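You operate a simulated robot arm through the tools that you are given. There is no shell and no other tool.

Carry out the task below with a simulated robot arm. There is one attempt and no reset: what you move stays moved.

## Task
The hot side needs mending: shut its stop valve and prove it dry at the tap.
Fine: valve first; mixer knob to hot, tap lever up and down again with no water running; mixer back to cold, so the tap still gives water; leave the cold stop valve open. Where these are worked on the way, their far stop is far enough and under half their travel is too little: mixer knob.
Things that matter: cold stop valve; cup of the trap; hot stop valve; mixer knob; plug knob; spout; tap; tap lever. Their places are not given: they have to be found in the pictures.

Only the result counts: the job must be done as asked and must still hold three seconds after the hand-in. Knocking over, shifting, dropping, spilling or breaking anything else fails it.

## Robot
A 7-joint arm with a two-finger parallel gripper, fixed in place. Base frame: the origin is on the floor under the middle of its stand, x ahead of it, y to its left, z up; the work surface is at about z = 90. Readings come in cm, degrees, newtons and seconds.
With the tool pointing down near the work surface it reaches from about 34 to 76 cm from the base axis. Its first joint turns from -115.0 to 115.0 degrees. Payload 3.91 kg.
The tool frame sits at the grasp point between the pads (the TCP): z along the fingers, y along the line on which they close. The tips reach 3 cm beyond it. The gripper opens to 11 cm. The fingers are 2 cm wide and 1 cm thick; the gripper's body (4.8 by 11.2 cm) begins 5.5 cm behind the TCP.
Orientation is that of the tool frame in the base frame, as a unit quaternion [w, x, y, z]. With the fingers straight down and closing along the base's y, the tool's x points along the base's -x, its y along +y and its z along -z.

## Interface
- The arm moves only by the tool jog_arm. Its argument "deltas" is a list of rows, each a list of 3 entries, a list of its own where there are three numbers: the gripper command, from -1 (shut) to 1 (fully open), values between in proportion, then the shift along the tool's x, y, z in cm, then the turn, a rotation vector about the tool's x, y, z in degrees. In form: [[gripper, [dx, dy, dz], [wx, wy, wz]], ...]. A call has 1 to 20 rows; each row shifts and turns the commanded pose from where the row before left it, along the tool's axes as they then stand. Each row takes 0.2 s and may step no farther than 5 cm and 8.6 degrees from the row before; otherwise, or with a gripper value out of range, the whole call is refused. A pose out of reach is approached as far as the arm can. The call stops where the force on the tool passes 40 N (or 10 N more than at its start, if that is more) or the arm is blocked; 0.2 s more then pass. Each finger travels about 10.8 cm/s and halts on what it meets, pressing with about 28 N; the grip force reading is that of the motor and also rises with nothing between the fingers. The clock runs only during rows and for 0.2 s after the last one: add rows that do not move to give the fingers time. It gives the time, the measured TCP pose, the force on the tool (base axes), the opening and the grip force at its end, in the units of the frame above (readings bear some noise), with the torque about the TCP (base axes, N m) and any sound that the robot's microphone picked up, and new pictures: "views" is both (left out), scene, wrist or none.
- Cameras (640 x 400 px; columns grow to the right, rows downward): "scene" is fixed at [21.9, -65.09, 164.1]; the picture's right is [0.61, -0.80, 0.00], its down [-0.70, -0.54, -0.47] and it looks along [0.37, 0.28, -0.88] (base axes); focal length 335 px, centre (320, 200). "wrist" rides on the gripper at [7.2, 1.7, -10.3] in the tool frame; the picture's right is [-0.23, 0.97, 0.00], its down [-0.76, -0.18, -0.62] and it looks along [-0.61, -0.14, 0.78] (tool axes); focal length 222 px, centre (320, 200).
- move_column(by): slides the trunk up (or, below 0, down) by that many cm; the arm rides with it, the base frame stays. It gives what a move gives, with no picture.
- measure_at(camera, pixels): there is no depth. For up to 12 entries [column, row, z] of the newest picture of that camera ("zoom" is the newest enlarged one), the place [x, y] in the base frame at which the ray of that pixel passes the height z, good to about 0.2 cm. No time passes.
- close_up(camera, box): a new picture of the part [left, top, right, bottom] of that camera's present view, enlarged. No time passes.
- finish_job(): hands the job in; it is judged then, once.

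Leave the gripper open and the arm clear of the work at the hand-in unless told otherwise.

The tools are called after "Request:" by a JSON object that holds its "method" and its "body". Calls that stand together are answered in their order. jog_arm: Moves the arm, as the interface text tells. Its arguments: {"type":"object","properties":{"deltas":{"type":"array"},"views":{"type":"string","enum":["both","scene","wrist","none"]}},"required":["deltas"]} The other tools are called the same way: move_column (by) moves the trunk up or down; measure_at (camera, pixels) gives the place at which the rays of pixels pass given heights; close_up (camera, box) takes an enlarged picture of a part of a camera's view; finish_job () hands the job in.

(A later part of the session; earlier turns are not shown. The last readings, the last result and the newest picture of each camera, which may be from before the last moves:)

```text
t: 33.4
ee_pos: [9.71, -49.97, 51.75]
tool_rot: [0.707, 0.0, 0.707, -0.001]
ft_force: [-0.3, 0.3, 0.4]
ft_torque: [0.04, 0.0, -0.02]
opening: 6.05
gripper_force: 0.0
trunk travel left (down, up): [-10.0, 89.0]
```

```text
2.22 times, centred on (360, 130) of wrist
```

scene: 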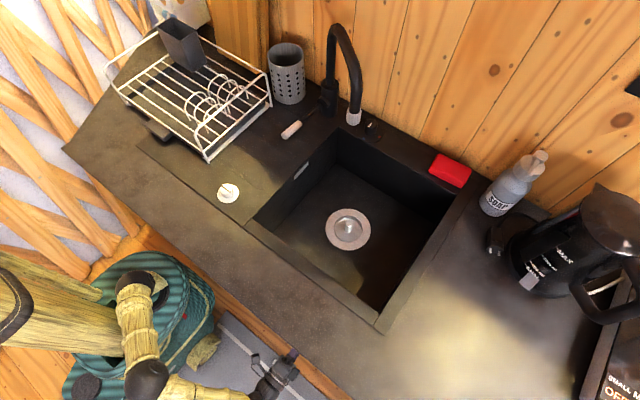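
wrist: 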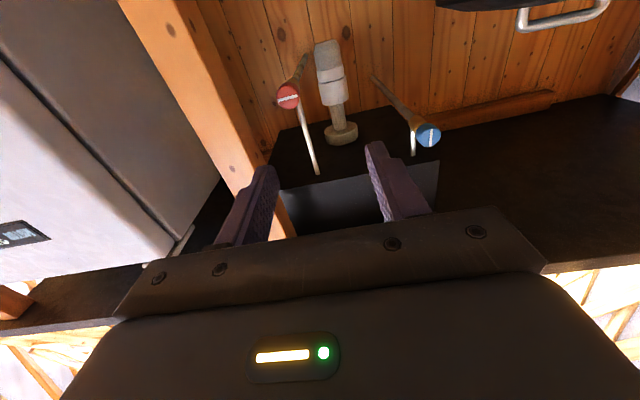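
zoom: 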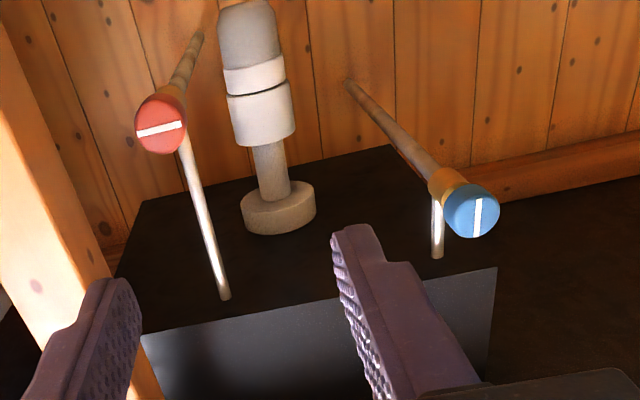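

Red line is now horizontal (shut), blue vertical (open). Now back off, tilt the tool to point down again and raise the trunk.

Request:
{"method": "jog_arm", "body": {"deltas": [[0.1, [0, 0, -4.4], [0, 0, 0]], [0.1, [0, 2, 0], [0, 0, 0]], [0.1, [0, 0, 0], [0, 8, 0]], [0.1, [0, 0, 0], [0, 8, 0]], [0.1, [0, 0, 0], [0, 8, 0]], [0.1, [0, 0, 0], [0, 8, 0]], [0.1, [0, 0, 0], [0, 8, 0]], [0.1, [0, 0, 0], [0, 8, 0]], [0.1, [0, 0, 0], [0, 8, 0]], [0.1, [0, 0, 0], [0, 8, 0]], [0.1, [0, 0, 0], [0, 8, 0]], [0.1, [0, 0, 0], [0, 8, 0]], [0.1, [0, 0, 0], [0, 8, 0]], [0.1, [0, 0, 0], [0, 2, 0]]], "views": "none"}}

Request:
{"method": "move_column", "body": {"by": 40}}

Request:
{"method": "move_column", "body": {"by": 40}}

Request:
{"method": "close_up", "body": {"camera": "scene", "box": [270, 60, 430, 160]}}

```text
t: 36.4
ee_pos: [5.38, -48.03, 51.7]
tool_rot: [-0.001, 0.001, 1.0, 0.0]
ft_force: [-0.7, 0.3, 0.3]
ft_torque: [0.03, 0.02, -0.01]
opening: 6.03
gripper_force: 0.0
trunk travel left (down, up): [-10.0, 89.0]
```

```text
t: 40.3
ee_pos: [5.29, -48.07, 91.81]
tool_rot: [0.0, 0.0, 1.0, 0.001]
ft_force: [0.8, -0.2, -0.1]
ft_torque: [0.03, -0.01, -0.01]
opening: 6.05
gripper_force: 0.1
trunk travel left (down, up): [-50.0, 49.0]
```

```text
t: 44.1
ee_pos: [5.28, -47.96, 131.79]
tool_rot: [0.0, 0.001, 1.0, 0.001]
ft_force: [0.6, -0.1, 0.0]
ft_torque: [0.02, 0.01, -0.04]
opening: 6.06
gripper_force: 0.0
trunk travel left (down, up): [-90.0, 9.0]
```

```text
4.00 times, centred on (350, 110) of scene
```

zoom: 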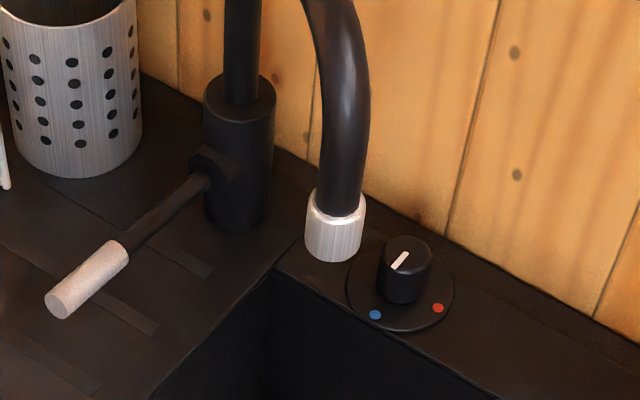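

The trunk is back up. The mixer pointer (zoom 400,260) points to the blue dot, red dot is to the right. I'll measure mixer, dots, lever, spout positions at plausible heights.

Request:
{"method": "measure_at", "body": {"camera": "scene", "pixels": [[363.75, 138.75, 90.5], [379.5, 137, 90.5], [370, 132.5, 90.5], [371.5, 123, 94], [371.5, 123, 93], [353.5, 124, 100], [353.5, 124, 105], [353.5, 124, 110], [285, 136, 95], [301, 121, 95], [321, 104, 97], [328, 114, 90]]}}

Request:
{"method": "jog_arm", "body": {"deltas": [[0.1, [-3.8, 1.5, 0], [0, 0, 0]], [0.1, [-3.8, 1.5, 0], [0, 0, 0]], [0.1, [-3.8, 1.5, 0], [0, 0, 0]], [0.1, [-3.8, 1.5, 0], [0, 0, 0]], [0.1, [-3.8, 1.5, 0], [0, 0, 0]], [0.1, [-3.8, 1.5, 0], [0, 0, 0]], [0.1, [-3.8, 1.5, 0], [0, 0, 0]], [0.1, [-3.8, 1.5, 0], [0, 0, 0]], [0.1, [-3.8, 1.5, 0], [0, 0, 0]], [0.1, [-3.8, 1.5, 0], [0, 0, 0]]], "views": "both"}}

```text
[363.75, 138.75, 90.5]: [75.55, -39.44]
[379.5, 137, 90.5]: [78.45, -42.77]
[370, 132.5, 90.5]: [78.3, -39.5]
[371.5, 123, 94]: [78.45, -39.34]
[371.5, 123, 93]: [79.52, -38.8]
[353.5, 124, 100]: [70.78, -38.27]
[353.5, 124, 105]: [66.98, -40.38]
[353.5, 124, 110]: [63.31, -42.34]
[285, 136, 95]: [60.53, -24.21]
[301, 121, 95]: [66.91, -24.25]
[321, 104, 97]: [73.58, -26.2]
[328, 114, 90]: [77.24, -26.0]
```

```text
t: 46.3
ee_pos: [43.57, -33.01, 131.59]
tool_rot: [0.0, -0.001, 1.0, 0.0]
ft_force: [0.2, 0.3, 0.0]
ft_torque: [-0.02, 0.03, -0.01]
opening: 6.07
gripper_force: 0.1
trunk travel left (down, up): [-90.0, 9.0]
```

scene: 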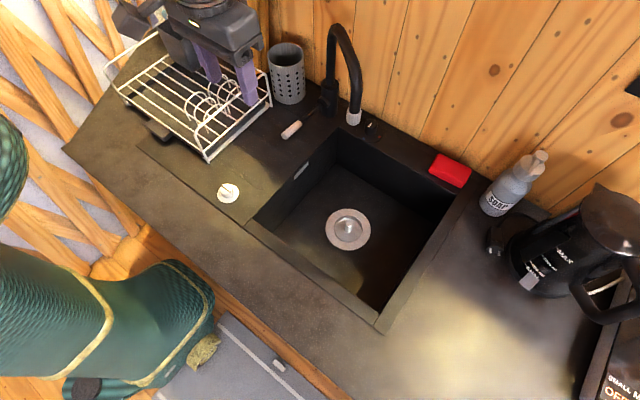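
wrist: 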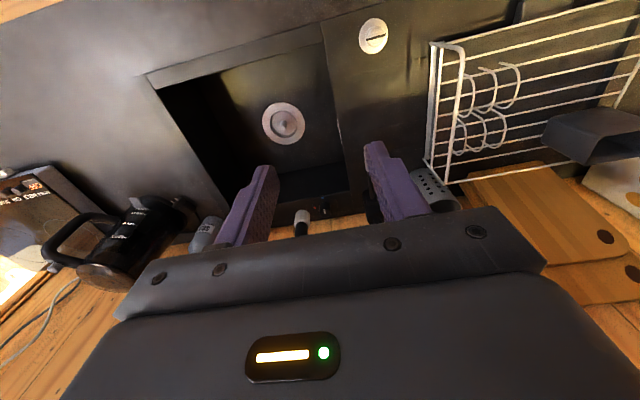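

The mixer knob is at ≈(78.4,-39.4), top z≈94, pointer toward −x (blue/cold at −x side, red/hot at −y side), so cold→hot is 90° counter-clockwise from above. The spout nozzle hangs at ≈(64.5,-41.7,109), in front of the knob. Let me look at my gripper's shape and the knob region from close-ups.

Request:
{"method": "close_up", "body": {"camera": "scene", "box": [100, 0, 300, 125]}}

Request:
{"method": "close_up", "body": {"camera": "wrist", "box": [240, 130, 400, 230]}}

Request:
{"method": "close_up", "body": {"camera": "scene", "box": [300, 0, 420, 150]}}

```text
3.20 times, centred on (200, 62) of scene
```

zoom: 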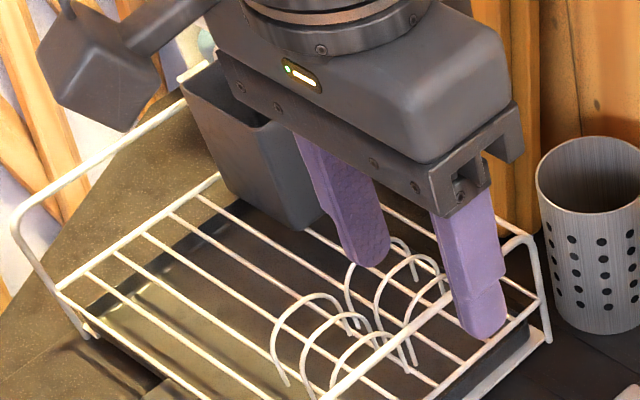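

```text
4.00 times, centred on (320, 180) of wrist
```

zoom: 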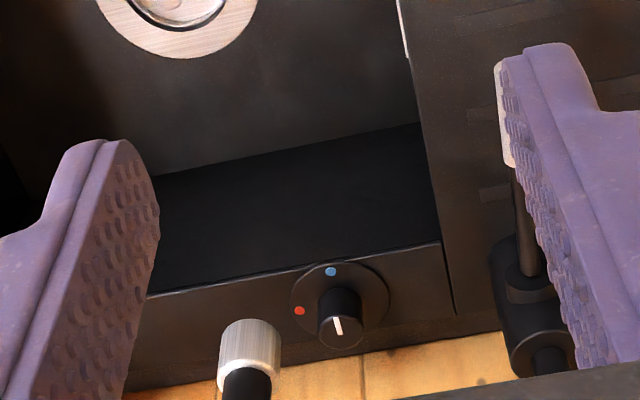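

```text
2.67 times, centred on (360, 75) of scene
```

zoom: 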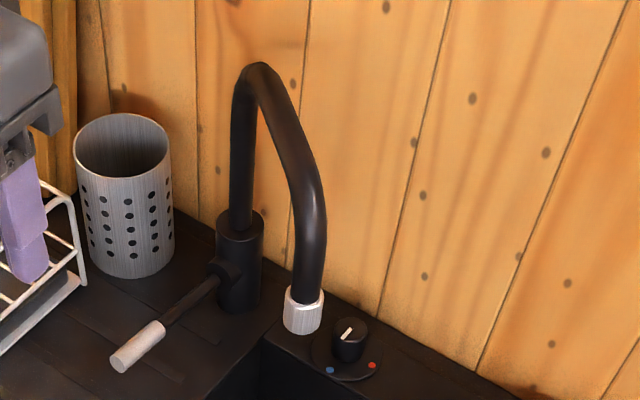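

The camera is a box on a bracket beside the gripper, so I must account for it. Knob confirmed at ≈(78.6,-39.4). It's at radius ~88 cm, so I need a tilted tool, passing under the spout arch between column and nozzle. First some measurements of objects to the right, for a free-space reach test there.

Request:
{"method": "measure_at", "body": {"camera": "scene", "pixels": [[450, 170, 92], [430, 170, 90], [470, 185, 90], [485, 205, 90], [520, 200, 100], [540, 155, 108], [515, 255, 90], [490, 240, 92], [328, 108, 90], [246, 60, 120]]}}

Request:
{"method": "measure_at", "body": {"camera": "wrist", "pixels": [[302, 214, 109], [302, 211, 107], [370, 204, 95], [375, 220, 100], [200, 235, 108]]}}

```text
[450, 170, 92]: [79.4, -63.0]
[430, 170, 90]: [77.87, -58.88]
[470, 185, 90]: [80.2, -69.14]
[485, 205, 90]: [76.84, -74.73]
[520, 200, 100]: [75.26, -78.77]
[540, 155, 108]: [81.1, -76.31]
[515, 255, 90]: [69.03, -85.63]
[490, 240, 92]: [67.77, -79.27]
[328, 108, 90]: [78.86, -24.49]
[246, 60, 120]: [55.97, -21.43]
```

```text
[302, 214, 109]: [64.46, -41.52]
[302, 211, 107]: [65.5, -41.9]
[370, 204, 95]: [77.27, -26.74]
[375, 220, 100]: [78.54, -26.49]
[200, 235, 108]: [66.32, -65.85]
```

Right side is free to z≈105. Now set up: yaw the tool −30° and tilt it 60° forward here at the safe height, to see how the arm takes this.

Request:
{"method": "jog_arm", "body": {"deltas": [[0.1, [0, 0, 0], [0, 0, 7.5]], [0.1, [0, 0, 0], [0, 0, 7.5]], [0.1, [0, 0, 0], [0, 0, 7.5]], [0.1, [0, 0, 0], [0, 0, 7.5]], [0.1, [0, 0, 0], [0, -7.5, 0]], [0.1, [0, 0, 0], [0, -7.5, 0]], [0.1, [0, 0, 0], [0, -7.5, 0]], [0.1, [0, 0, 0], [0, -7.5, 0]], [0.1, [0, 0, 0], [0, -7.5, 0]], [0.1, [0, 0, 0], [0, -7.5, 0]], [0.1, [0, 0, 0], [0, -7.5, 0]], [0.1, [0, 0, 0], [0, -7.5, 0]]], "views": "both"}}

```text
t: 48.9
ee_pos: [42.96, -32.47, 132.11]
tool_rot: [0.485, 0.223, 0.836, -0.13]
ft_force: [-0.4, -0.3, -0.8]
ft_torque: [0.04, -0.04, -0.02]
opening: 6.07
gripper_force: 0.2
trunk travel left (down, up): [-90.0, 9.0]
```

scene: 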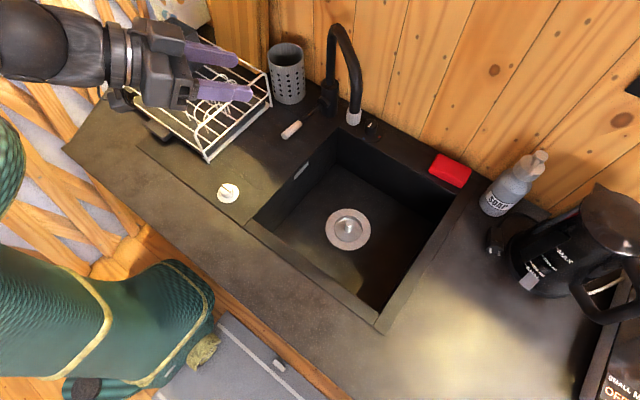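
wrist: 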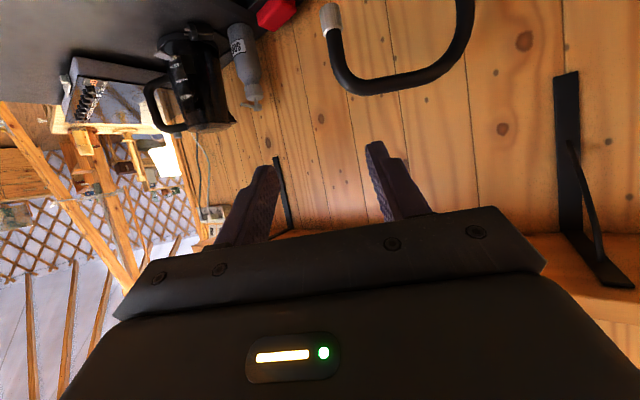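

Orientation achieved (yaw −30°, tilt 60°). Lower the trunk by 20 cm so the arm works closer to counter height.

Request:
{"method": "move_column", "body": {"by": -20}}

```text
t: 51.1
ee_pos: [43.3, -32.83, 111.86]
tool_rot: [0.483, 0.225, 0.837, -0.129]
ft_force: [0.6, -0.7, 0.1]
ft_torque: [0.06, 0.02, 0.0]
opening: 6.06
gripper_force: 0.0
trunk travel left (down, up): [-70.0, 29.0]
```

Now shift sideways to the start of the approach line, ≈(51.7,-23.9,110.8).

Request:
{"method": "jog_arm", "body": {"deltas": [[0.1, [-0.15, 3.0, 0.65], [0, 0, 0]], [0.1, [-0.15, 3.0, 0.65], [0, 0, 0]], [0.1, [-0.15, 3.0, 0.65], [0, 0, 0]], [0.1, [-0.15, 3.0, 0.65], [0, 0, 0]], [0.1, [0, 0, 0], [0, 0, 0]]], "views": "both"}}

```text
t: 52.3
ee_pos: [51.41, -23.81, 110.95]
tool_rot: [0.482, 0.225, 0.837, -0.128]
ft_force: [0.5, -0.6, -0.2]
ft_torque: [0.0, -0.03, 0.01]
opening: 6.07
gripper_force: 0.1
trunk travel left (down, up): [-70.0, 29.0]
```

scene: 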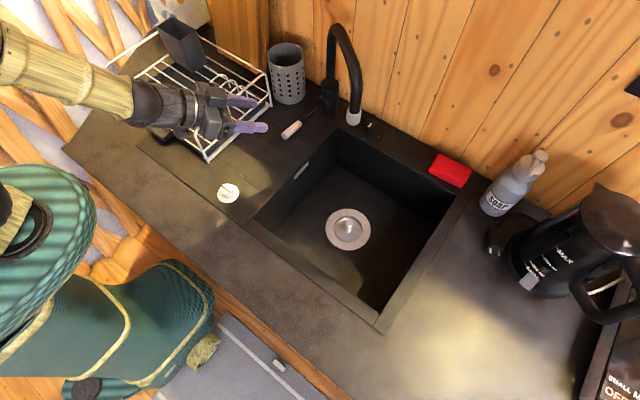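
wrist: 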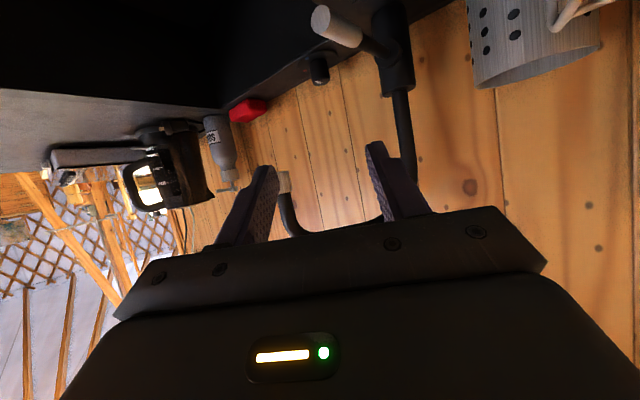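

The wrist view shows the mixer knob at about (318,68), the lever handle at (335,25) and the spout around (290,200). Zoom to check alignment.

Request:
{"method": "close_up", "body": {"camera": "wrist", "box": [240, 0, 440, 125]}}

Request:
{"method": "close_up", "body": {"camera": "scene", "box": [100, 40, 400, 220]}}

```text
3.20 times, centred on (340, 62) of wrist
```

zoom: 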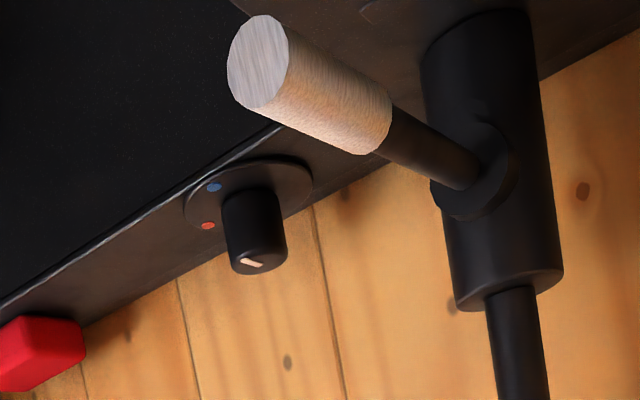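

```text
2.13 times, centred on (250, 130) of scene
```

zoom: 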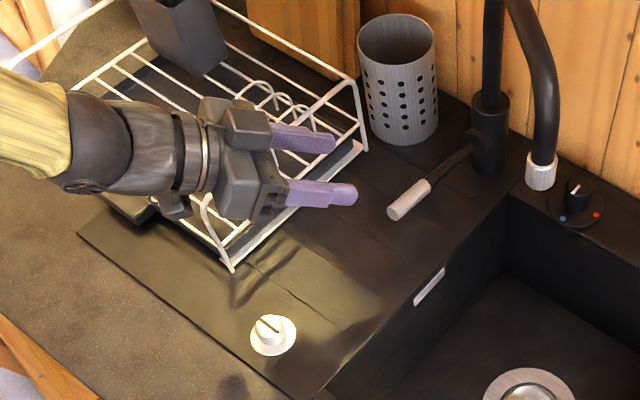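

The knob is nearly in line (318,83), top z≈94.3. With 60° tilt the camera box would come too close to the deck, so I'll reduce the tilt to 45° and move to a point 18 cm back from the grip point, under the arch: ≈(66.3,-32.6,106.9).

Request:
{"method": "jog_arm", "body": {"deltas": [[0.1, [0, 0, 0], [0, 7.5, 0]], [0.1, [0, 0, 0], [0, 7.5, 0]], [0.1, [-1.87, -0.04, 3.01], [0, 0, 0]], [0.1, [-1.87, -0.04, 3.01], [0, 0, 0]], [0.1, [-1.87, -0.04, 3.01], [0, 0, 0]], [0.1, [-1.87, -0.04, 3.01], [0, 0, 0]], [0.1, [0, 0, 0], [0, 0, 0]]], "views": "both"}}

Request:
{"method": "close_up", "body": {"camera": "scene", "box": [180, 20, 420, 180]}}

```text
t: 53.9
ee_pos: [63.31, -30.7, 107.92]
tool_rot: [0.37, 0.239, 0.892, -0.098]
ft_force: [0.4, -0.3, -0.3]
ft_torque: [0.02, 0.05, -0.01]
opening: 6.07
gripper_force: 0.0
trunk travel left (down, up): [-70.0, 29.0]
```

scene: 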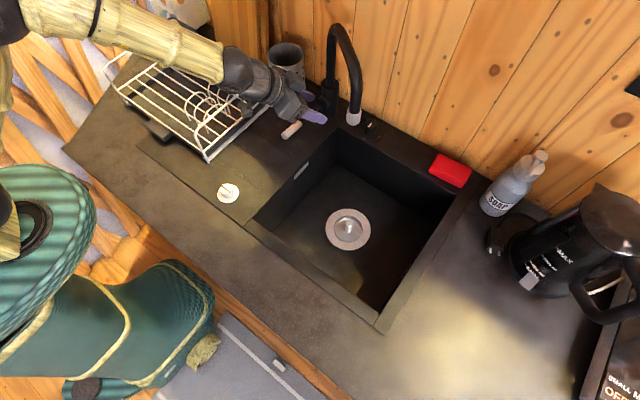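
wrist: 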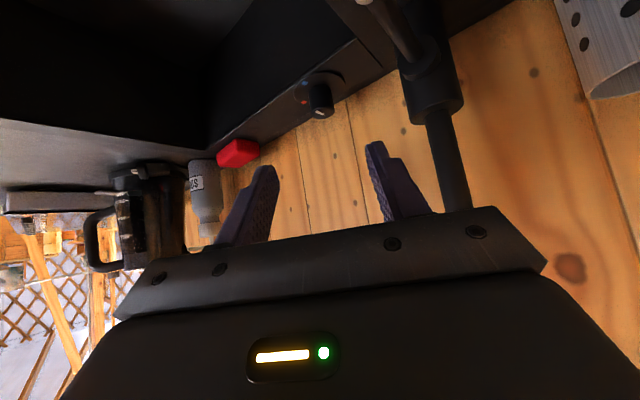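

```text
2.50 times, centred on (300, 100) of scene
```

zoom: 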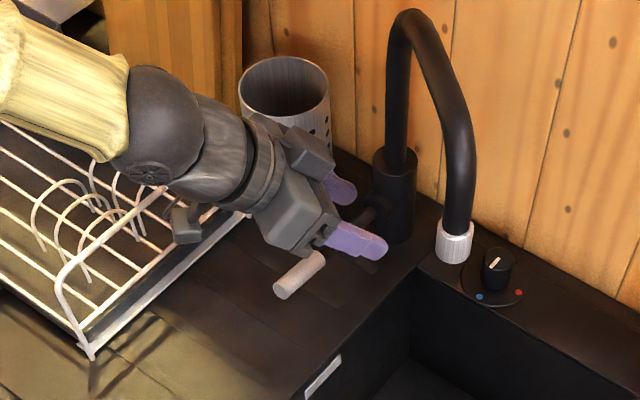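

The pose is attained. Knob in the wrist view at about (318,98) between the fingers. Next advance 11 cm along the tool with the small lift correction.

Request:
{"method": "jog_arm", "body": {"deltas": [[0.1, [-1.0, -0.05, 3], [0, 0, 0]], [0.1, [-0.88, -0.05, 3], [0, 0, 0]], [0.1, [0, 0, 3], [0, 0, 0]], [0.1, [0, 0, 2], [0, 0, 0]], [0.1, [0, 0, 0], [0, 0, 0]]], "views": "both"}}

Request:
{"method": "close_up", "body": {"camera": "scene", "box": [180, 20, 420, 180]}}

Request:
{"method": "close_up", "body": {"camera": "wrist", "box": [240, 40, 440, 200]}}

```text
t: 55.1
ee_pos: [71.17, -35.42, 101.38]
tool_rot: [0.371, 0.24, 0.892, -0.1]
ft_force: [-0.8, 0.5, 0.5]
ft_torque: [-0.02, -0.01, 0.0]
opening: 6.06
gripper_force: 0.0
trunk travel left (down, up): [-70.0, 29.0]
```

scene: 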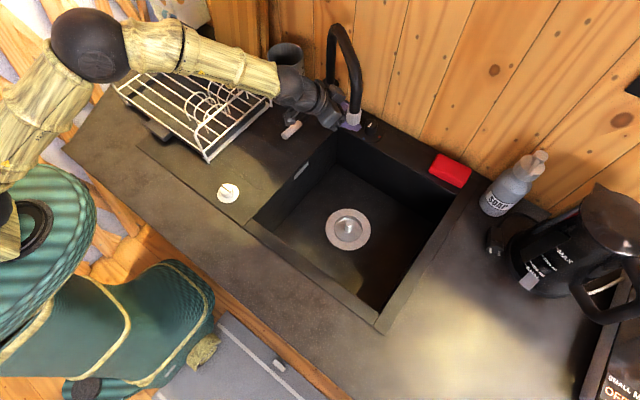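
wrist: 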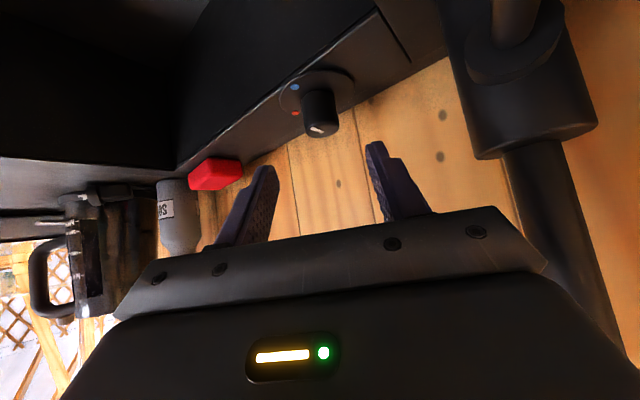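

```text
2.50 times, centred on (300, 100) of scene
```

zoom: 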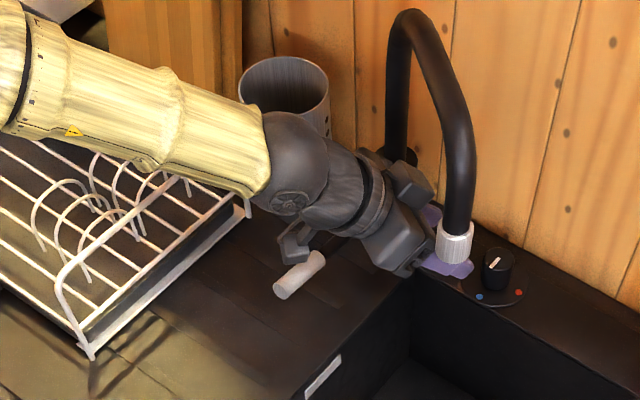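

```text
2.50 times, centred on (340, 120) of wrist
```

zoom: 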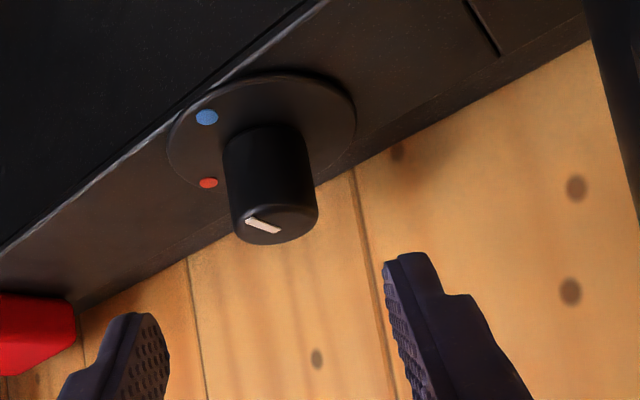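

Knob position confirmed at (78.35,-39.4). To keep the camera box away from the lever, I'll go forward horizontally 7 cm at this height first, then straight down onto the knob.

Request:
{"method": "jog_arm", "body": {"deltas": [[0.1, [-2.45, 0.08, 2.45], [0, 0, 0]], [0.1, [-2.45, 0.08, 2.45], [0, 0, 0]], [0.1, [0, 0, 0], [0, 0, 0]]], "views": "both"}}

Request:
{"method": "close_up", "body": {"camera": "scene", "box": [180, 20, 420, 180]}}

Request:
{"method": "close_up", "body": {"camera": "wrist", "box": [220, 60, 420, 220]}}

```text
t: 55.9
ee_pos: [77.33, -38.59, 101.6]
tool_rot: [0.37, 0.24, 0.892, -0.099]
ft_force: [-0.5, 1.4, 0.5]
ft_torque: [0.02, 0.06, -0.01]
opening: 6.05
gripper_force: 0.1
trunk travel left (down, up): [-70.0, 29.0]
```

scene: 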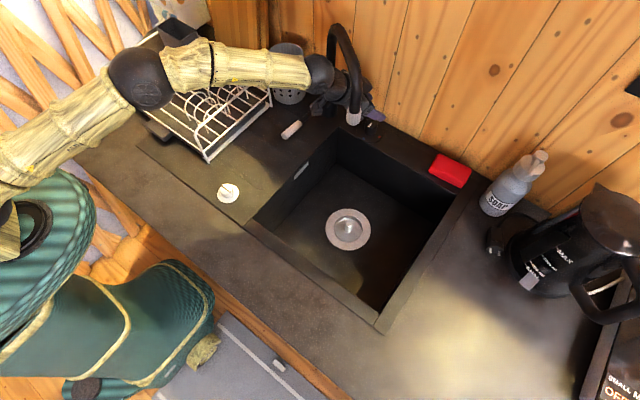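
wrist: 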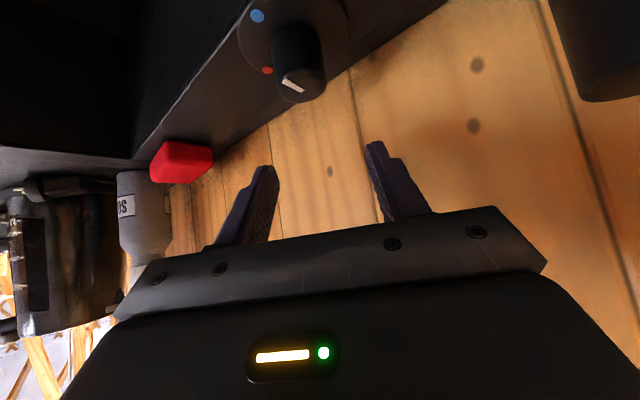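

```text
2.50 times, centred on (300, 100) of scene
```

zoom: 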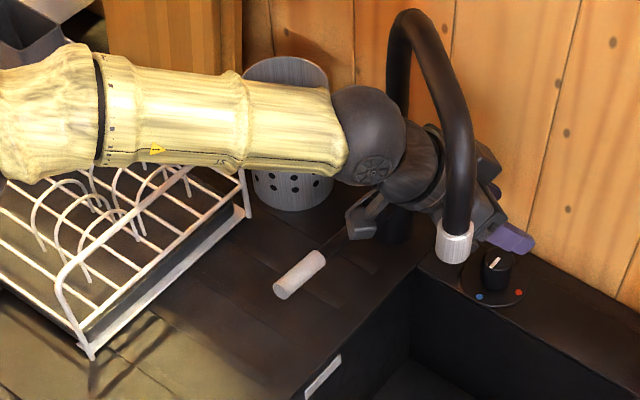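

```text
2.50 times, centred on (320, 140) of wrist
```

zoom: 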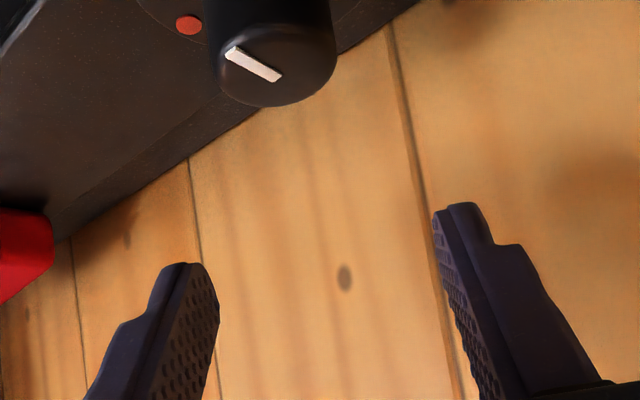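

Hovering 7 cm above grip height, slight offset. Shift 0.3 to the right and 0.2 forward while descending 5 cm, then check again.

Request:
{"method": "jog_arm", "body": {"deltas": [[0.1, [1.7, -0.15, 1.84], [0, 0, 0]], [0.1, [1.7, -0.15, 1.84], [0, 0, 0]], [0.1, [0, 0, 0], [0, 0, 0]]], "views": "both"}}

Request:
{"method": "close_up", "body": {"camera": "wrist", "box": [220, 60, 420, 220]}}

Request:
{"method": "close_up", "body": {"camera": "scene", "box": [260, 40, 420, 160]}}

```text
t: 56.7
ee_pos: [77.41, -39.26, 96.32]
tool_rot: [0.37, 0.24, 0.892, -0.099]
ft_force: [-1.0, 0.6, 0.0]
ft_torque: [0.04, -0.02, -0.02]
opening: 6.07
gripper_force: 0.1
trunk travel left (down, up): [-70.0, 29.0]
```

scene: 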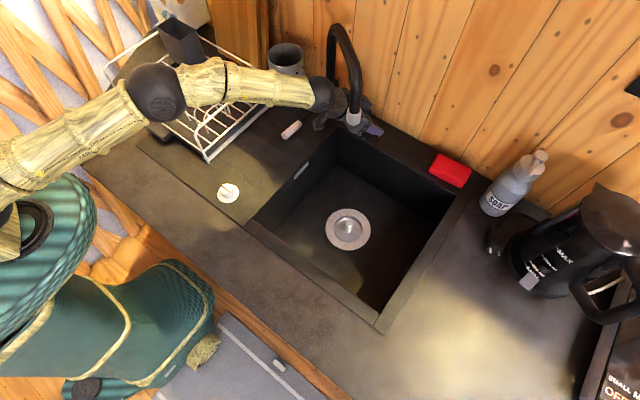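
wrist: 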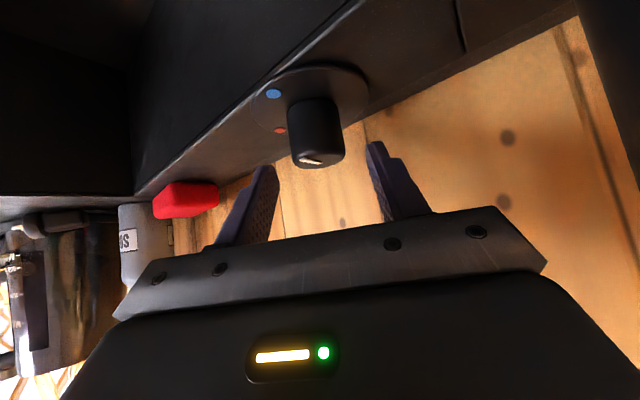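

```text
2.50 times, centred on (320, 140) of wrist
```

zoom: 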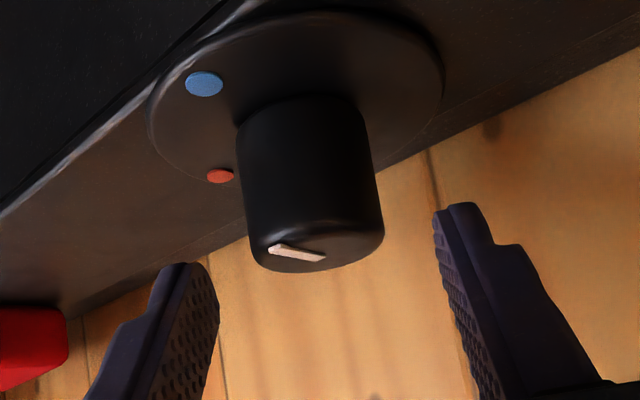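

```text
3.33 times, centred on (340, 100) of scene
```

zoom: 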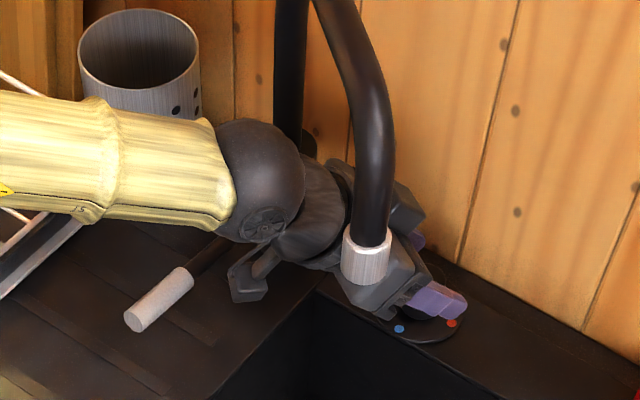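

Nearly centred. Last 2 cm down with slight correction (back 0.3, left 0.2), then check force.

Request:
{"method": "jog_arm", "body": {"deltas": [[0.1, [0.85, 0.1, 0.64], [0, 0, 0]], [0.1, [0.85, 0.1, 0.63], [0, 0, 0]], [0.1, [0, 0, 0], [0, 0, 0]]], "views": "both"}}

Request:
{"method": "close_up", "body": {"camera": "wrist", "box": [220, 100, 420, 240]}}

Request:
{"method": "close_up", "body": {"camera": "scene", "box": [300, 70, 420, 160]}}

```text
t: 57.5
ee_pos: [77.13, -38.91, 94.21]
tool_rot: [0.37, 0.239, 0.892, -0.098]
ft_force: [-0.5, 0.7, 0.9]
ft_torque: [0.01, -0.02, -0.01]
opening: 6.03
gripper_force: 0.0
trunk travel left (down, up): [-70.0, 29.0]
```

scene: 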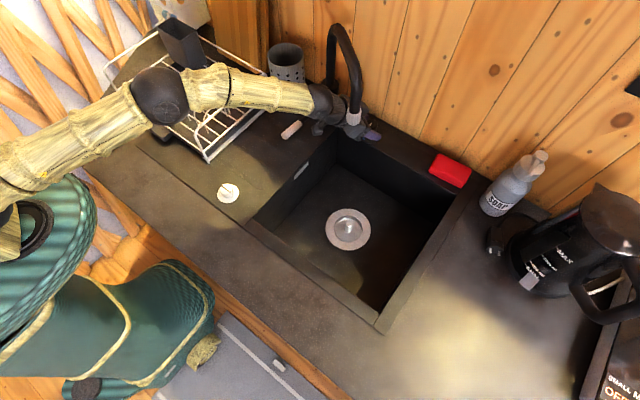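
wrist: 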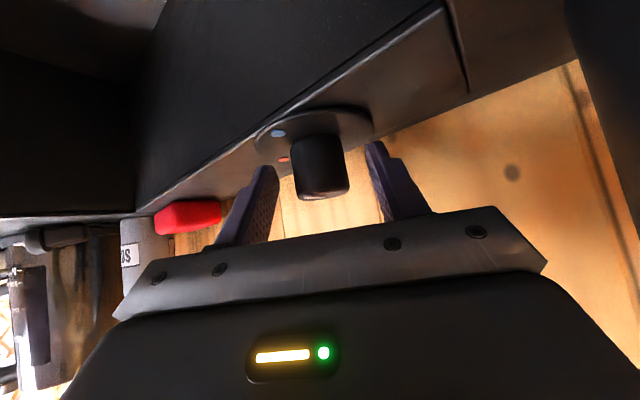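

```text
2.86 times, centred on (320, 170) of wrist
```

zoom: 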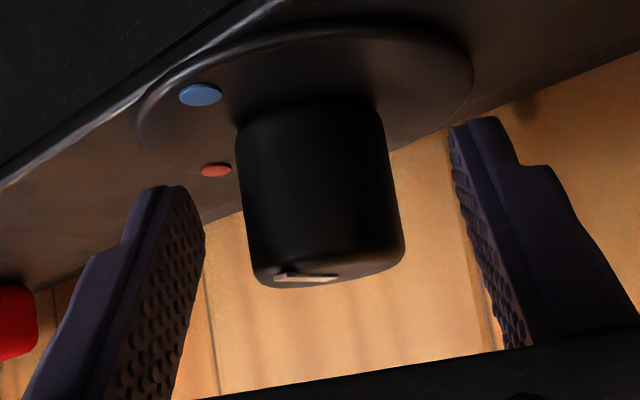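

```text
4.44 times, centred on (360, 115) of scene
```

zoom: 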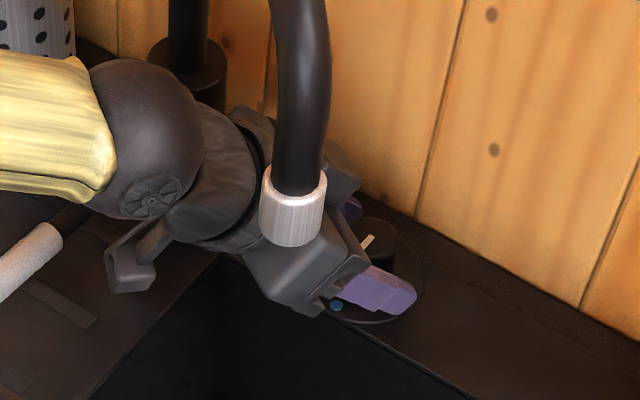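

Knob sits between the pads, no contact force. Rotate the open hand about the knob by −11° first (yaw −41°), then close and read.

Request:
{"method": "jog_arm", "body": {"deltas": [[0.1, [0, 0.125, 0], [3.89, 0, 3.89]], [0.1, [0, 0.125, 0], [3.89, 0, 3.89]], [-1, [0, 0, 0], [0, 0, 0]], [-1, [0, 0, 0], [0, 0, 0]], [-1, [0, 0, 0], [0, 0, 0]]], "views": "both"}}

Request:
{"method": "close_up", "body": {"camera": "scene", "box": [300, 70, 420, 160]}}

Request:
{"method": "close_up", "body": {"camera": "wrist", "box": [220, 100, 420, 240]}}

```text
t: 58.7
ee_pos: [77.32, -38.69, 94.2]
tool_rot: [0.358, 0.324, 0.866, -0.134]
ft_force: [5.1, 3.2, 0.2]
ft_torque: [-0.17, 0.1, 0.28]
opening: 3.32
gripper_force: 44.9
trunk travel left (down, up): [-70.0, 29.0]
```

scene: 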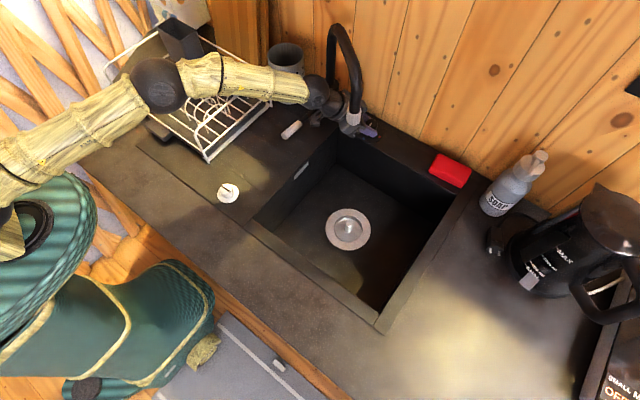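
wrist: 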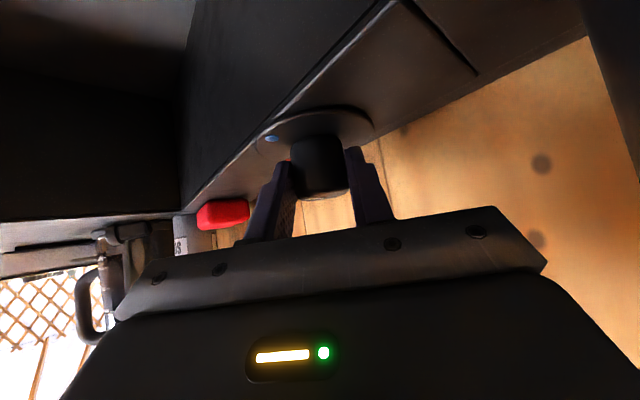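

```text
4.44 times, centred on (360, 115) of scene
```

zoom: 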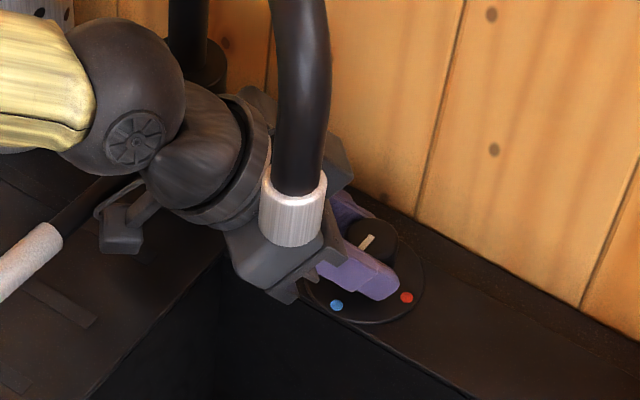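

```text
2.86 times, centred on (320, 170) of wrist
```

zoom: 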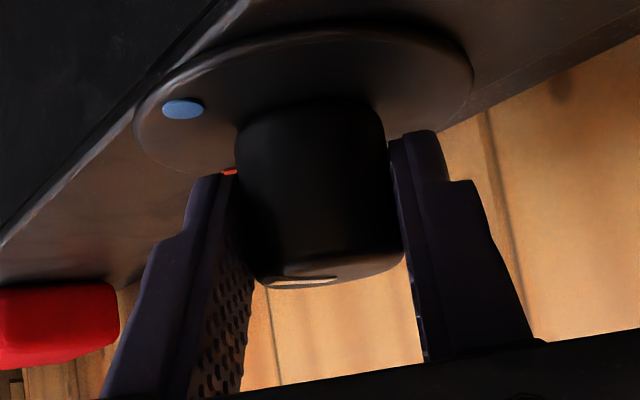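

Knob gripped (3.32 cm). Turn counter-clockwise (toward red) by 18°, watching forces.

Request:
{"method": "jog_arm", "body": {"deltas": [[-1, [0, -0.136, 0], [-4.243, 0, -4.243]], [-1, [0, -0.136, 0], [-4.243, 0, -4.243]], [-1, [0, -0.136, 0], [-4.243, 0, -4.243]]], "views": "both"}}

Request:
{"method": "close_up", "body": {"camera": "scene", "box": [300, 70, 420, 160]}}

Request:
{"method": "close_up", "body": {"camera": "wrist", "box": [220, 100, 420, 240]}}

```text
t: 59.5
ee_pos: [77.06, -38.97, 94.12]
tool_rot: [0.375, 0.184, 0.905, -0.075]
ft_force: [3.0, 2.9, -0.6]
ft_torque: [-0.7, -0.58, 0.07]
opening: 3.32
gripper_force: 44.7
trunk travel left (down, up): [-70.0, 29.0]
```

scene: 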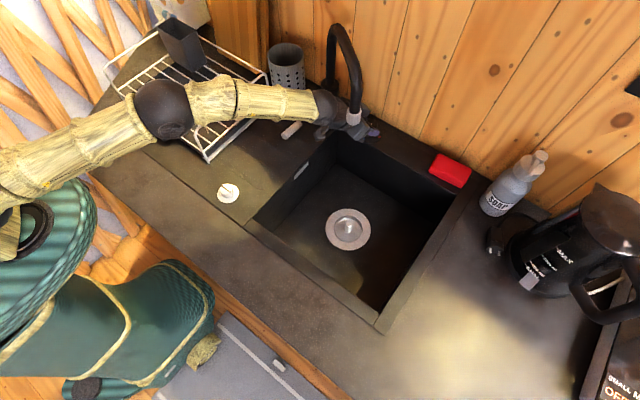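
wrist: 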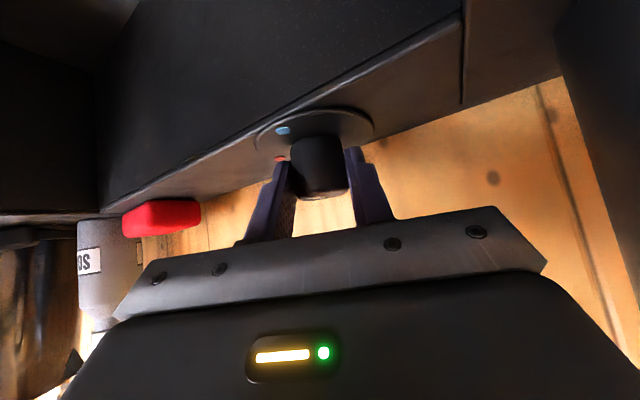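

```text
4.44 times, centred on (360, 115) of scene
```

zoom: 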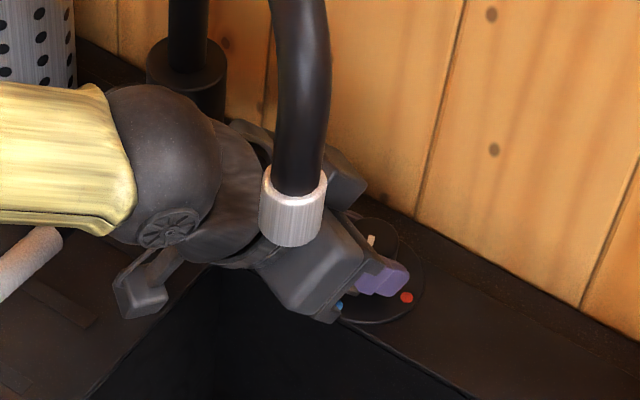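

```text
2.86 times, centred on (320, 170) of wrist
```

zoom: 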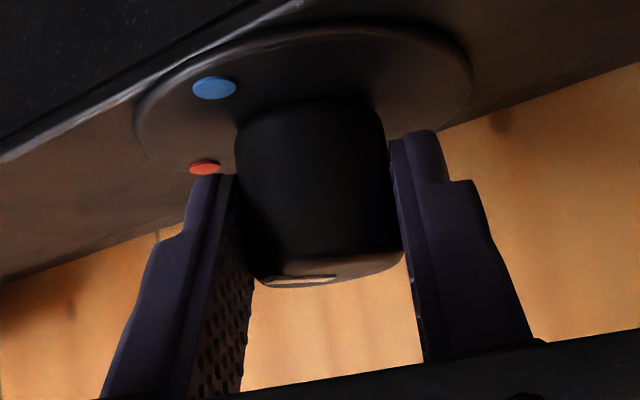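

The knob follows (white mark rotated). Now ratchet: open, rotate back 18°, close, turn another 18°.

Request:
{"method": "jog_arm", "body": {"deltas": [[0, [0, 0, 0], [0, 0, 0]], [0, [0, 0, 0], [0, 0, 0]], [0, [0, 0.136, 0], [4.243, 0, 4.243]], [0, [0, 0.136, 0], [4.243, 0, 4.243]], [0, [0, 0.136, 0], [4.243, 0, 4.243]], [-1, [0, 0, 0], [0, 0, 0]], [-1, [0, 0, 0], [0, 0, 0]], [-1, [0, 0, 0], [0, 0, 0]], [-1, [0, -0.136, 0], [-4.243, 0, -4.243]], [-1, [0, -0.136, 0], [-4.243, 0, -4.243]], [-1, [0, -0.136, 0], [-4.243, 0, -4.243]], [-1, [0, 0, 0], [0, 0, 0]]], "views": "both"}}

Request:
{"method": "close_up", "body": {"camera": "scene", "box": [300, 70, 420, 160]}}

Request:
{"method": "close_up", "body": {"camera": "wrist", "box": [220, 100, 420, 240]}}

```text
t: 62.1
ee_pos: [77.09, -39.02, 94.15]
tool_rot: [0.374, 0.183, 0.906, -0.075]
ft_force: [7.6, 1.3, 0.1]
ft_torque: [-0.82, 0.57, 0.06]
opening: 3.37
gripper_force: 45.0
trunk travel left (down, up): [-70.0, 29.0]
```

scene: 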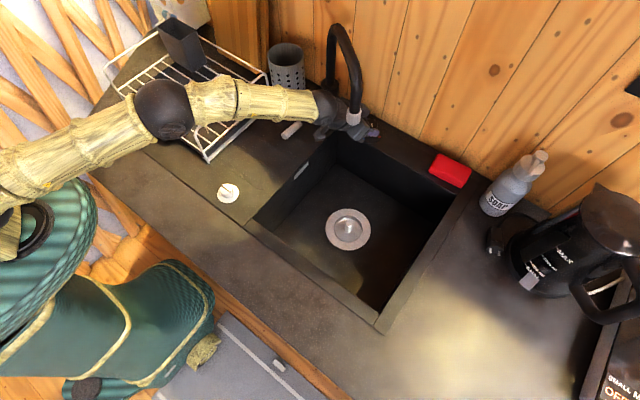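
wrist: 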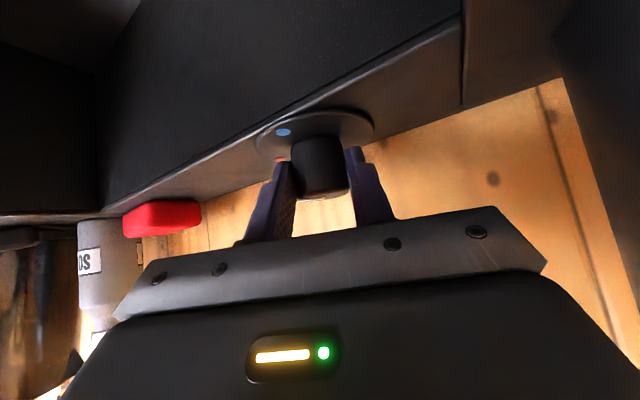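

```text
4.44 times, centred on (360, 115) of scene
```

zoom: 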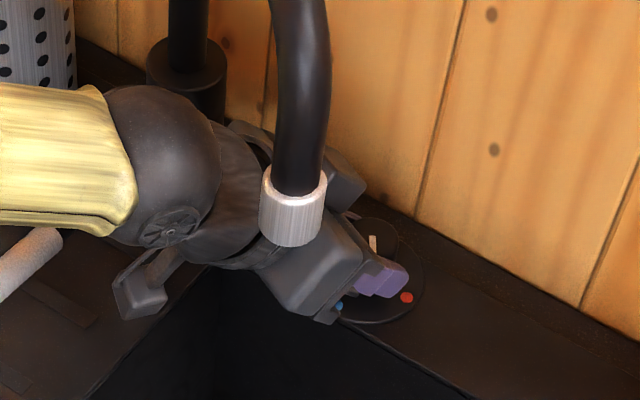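

```text
2.86 times, centred on (320, 170) of wrist
```

zoom: 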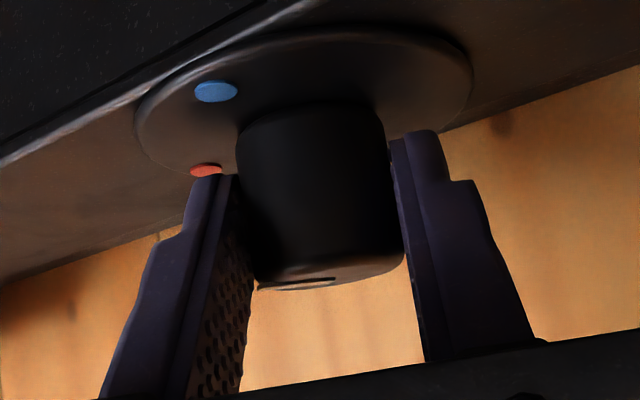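

Two strokes done (~36°), mark now points roughly straight down in the picture. Two more strokes in one go.

Request:
{"method": "jog_arm", "body": {"deltas": [[0, [0, 0, 0], [0, 0, 0]], [0, [0, 0, 0], [0, 0, 0]], [0, [0, 0.136, 0], [4.243, 0, 4.243]], [0, [0, 0.136, 0], [4.243, 0, 4.243]], [0, [0, 0.136, 0], [4.243, 0, 4.243]], [-1, [0, 0, 0], [0, 0, 0]], [-1, [0, 0, 0], [0, 0, 0]], [-1, [0, -0.136, 0], [-4.243, 0, -4.243]], [-1, [0, -0.136, 0], [-4.243, 0, -4.243]], [-1, [0, -0.136, 0], [-4.243, 0, -4.243]], [0, [0, 0, 0], [0, 0, 0]], [0, [0, 0, 0], [0, 0, 0]], [0, [0, 0.136, 0], [4.243, 0, 4.243]], [0, [0, 0.136, 0], [4.243, 0, 4.243]], [0, [0, 0.136, 0], [4.243, 0, 4.243]], [-1, [0, 0, 0], [0, 0, 0]], [-1, [0, 0, 0], [0, 0, 0]], [-1, [0, -0.136, 0], [-4.243, 0, -4.243]], [-1, [0, -0.136, 0], [-4.243, 0, -4.243]], [-1, [0, -0.136, 0], [-4.243, 0, -4.243]]], "views": "both"}}

Request:
{"method": "close_up", "body": {"camera": "scene", "box": [300, 70, 420, 160]}}

Request:
{"method": "close_up", "body": {"camera": "wrist", "box": [220, 100, 420, 240]}}

```text
t: 66.3
ee_pos: [76.94, -38.85, 94.15]
tool_rot: [0.375, 0.183, 0.906, -0.074]
ft_force: [1.3, 0.8, -1.6]
ft_torque: [-0.56, 0.79, -0.01]
opening: 3.37
gripper_force: 45.2
trunk travel left (down, up): [-70.0, 29.0]
```

scene: 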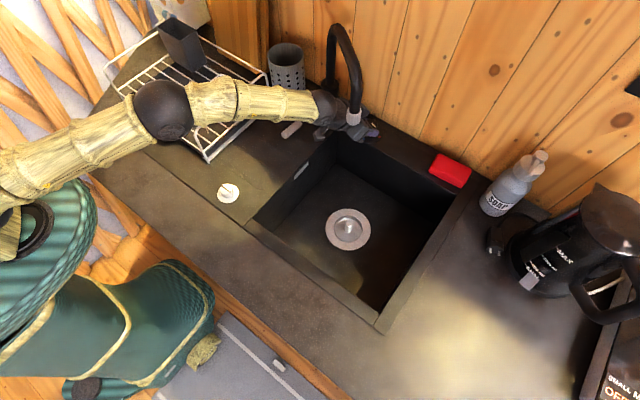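
wrist: 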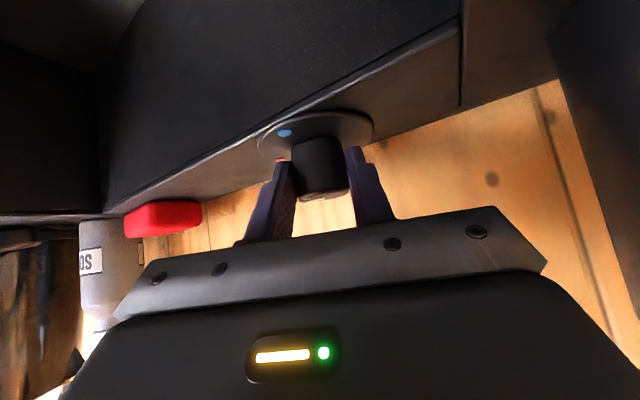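

```text
4.44 times, centred on (360, 115) of scene
```

zoom: 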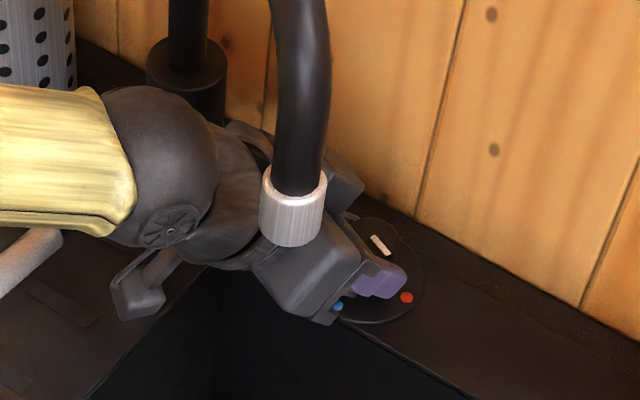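

```text
2.86 times, centred on (320, 170) of wrist
```

zoom: 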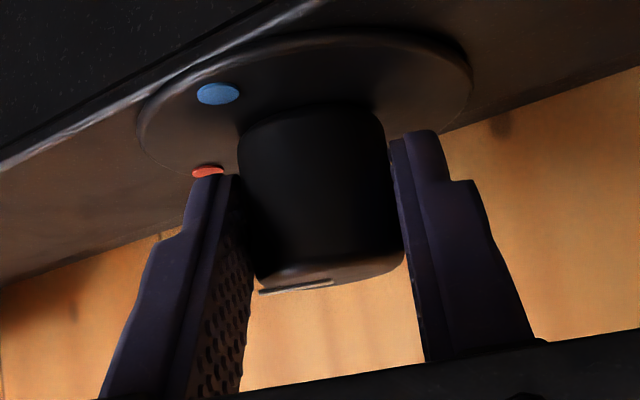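

The mark now points near the red dot (~72°). One more stroke of 18°, then another until the stop is felt.

Request:
{"method": "jog_arm", "body": {"deltas": [[0, [0, 0, 0], [0, 0, 0]], [0, [0, 0, 0], [0, 0, 0]], [0, [0, 0.136, 0], [4.243, 0, 4.243]], [0, [0, 0.136, 0], [4.243, 0, 4.243]], [0, [0, 0.136, 0], [4.243, 0, 4.243]], [-1, [0, 0, 0], [0, 0, 0]], [-1, [0, 0, 0], [0, 0, 0]], [-1, [0, 0, 0], [0, 0, 0]], [-1, [0, -0.136, 0], [-4.243, 0, -4.243]], [-1, [0, -0.136, 0], [-4.243, 0, -4.243]], [-1, [0, -0.136, 0], [-4.243, 0, -4.243]]], "views": "scene"}}

Request:
{"method": "close_up", "body": {"camera": "scene", "box": [300, 70, 420, 160]}}

```text
t: 68.7
ee_pos: [77.04, -38.94, 94.11]
tool_rot: [0.375, 0.184, 0.905, -0.076]
ft_force: [7.9, -4.7, -0.5]
ft_torque: [0.47, -0.35, 0.02]
opening: 3.3
gripper_force: 45.3
trunk travel left (down, up): [-70.0, 29.0]
```

scene: 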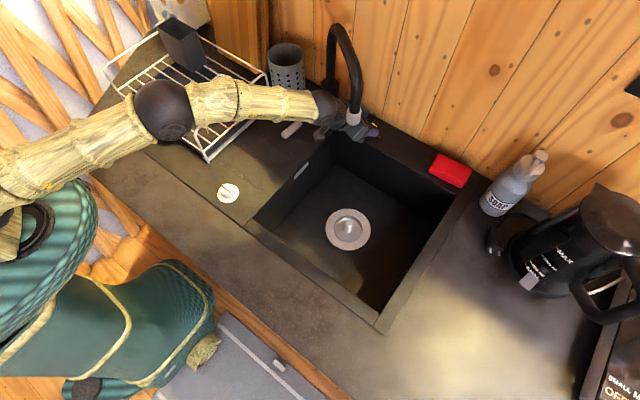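

```text
4.44 times, centred on (360, 115) of scene
```

zoom: 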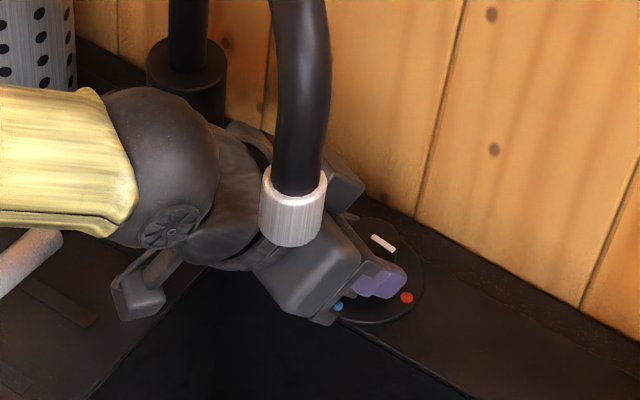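

~90° now, torque about z still ~0. Another stroke to make sure the stop is reached.

Request:
{"method": "jog_arm", "body": {"deltas": [[0, [0, 0, 0], [0, 0, 0]], [0, [0, 0, 0], [0, 0, 0]], [0, [0, 0.136, 0], [4.243, 0, 4.243]], [0, [0, 0.136, 0], [4.243, 0, 4.243]], [0, [0, 0.136, 0], [4.243, 0, 4.243]], [-1, [0, 0, 0], [0, 0, 0]], [-1, [0, 0, 0], [0, 0, 0]], [-1, [0, 0, 0], [0, 0, 0]], [-1, [0, -0.136, 0], [-4.243, 0, -4.243]], [-1, [0, -0.136, 0], [-4.243, 0, -4.243]], [-1, [0, -0.136, 0], [-4.243, 0, -4.243]]], "views": "scene"}}

Request:
{"method": "close_up", "body": {"camera": "scene", "box": [300, 70, 420, 160]}}

```text
t: 71.1
ee_pos: [76.96, -38.83, 94.11]
tool_rot: [0.374, 0.184, 0.906, -0.076]
ft_force: [-0.7, -0.1, -2.9]
ft_torque: [-0.41, 1.1, -0.27]
opening: 3.35
gripper_force: 44.6
trunk travel left (down, up): [-70.0, 29.0]
```

scene: 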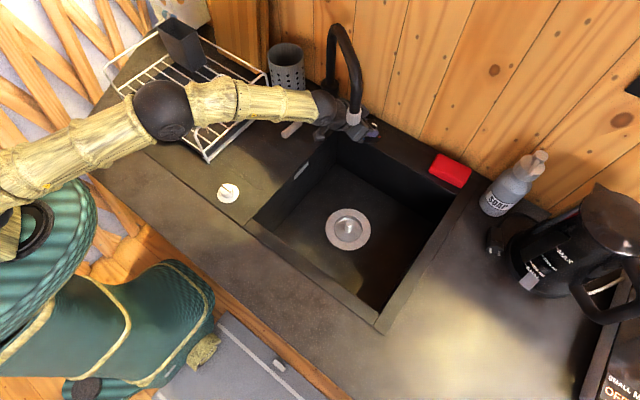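

```text
4.44 times, centred on (360, 115) of scene
```

zoom: 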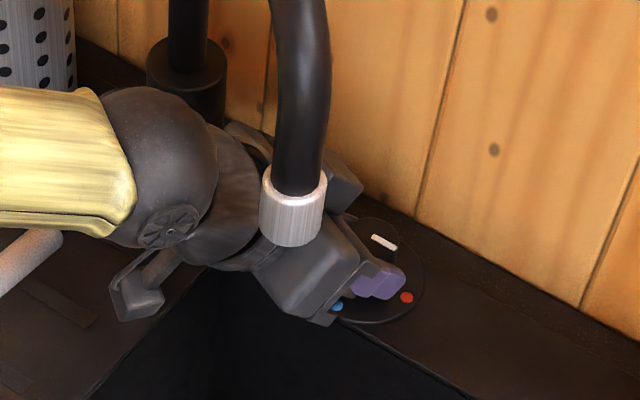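

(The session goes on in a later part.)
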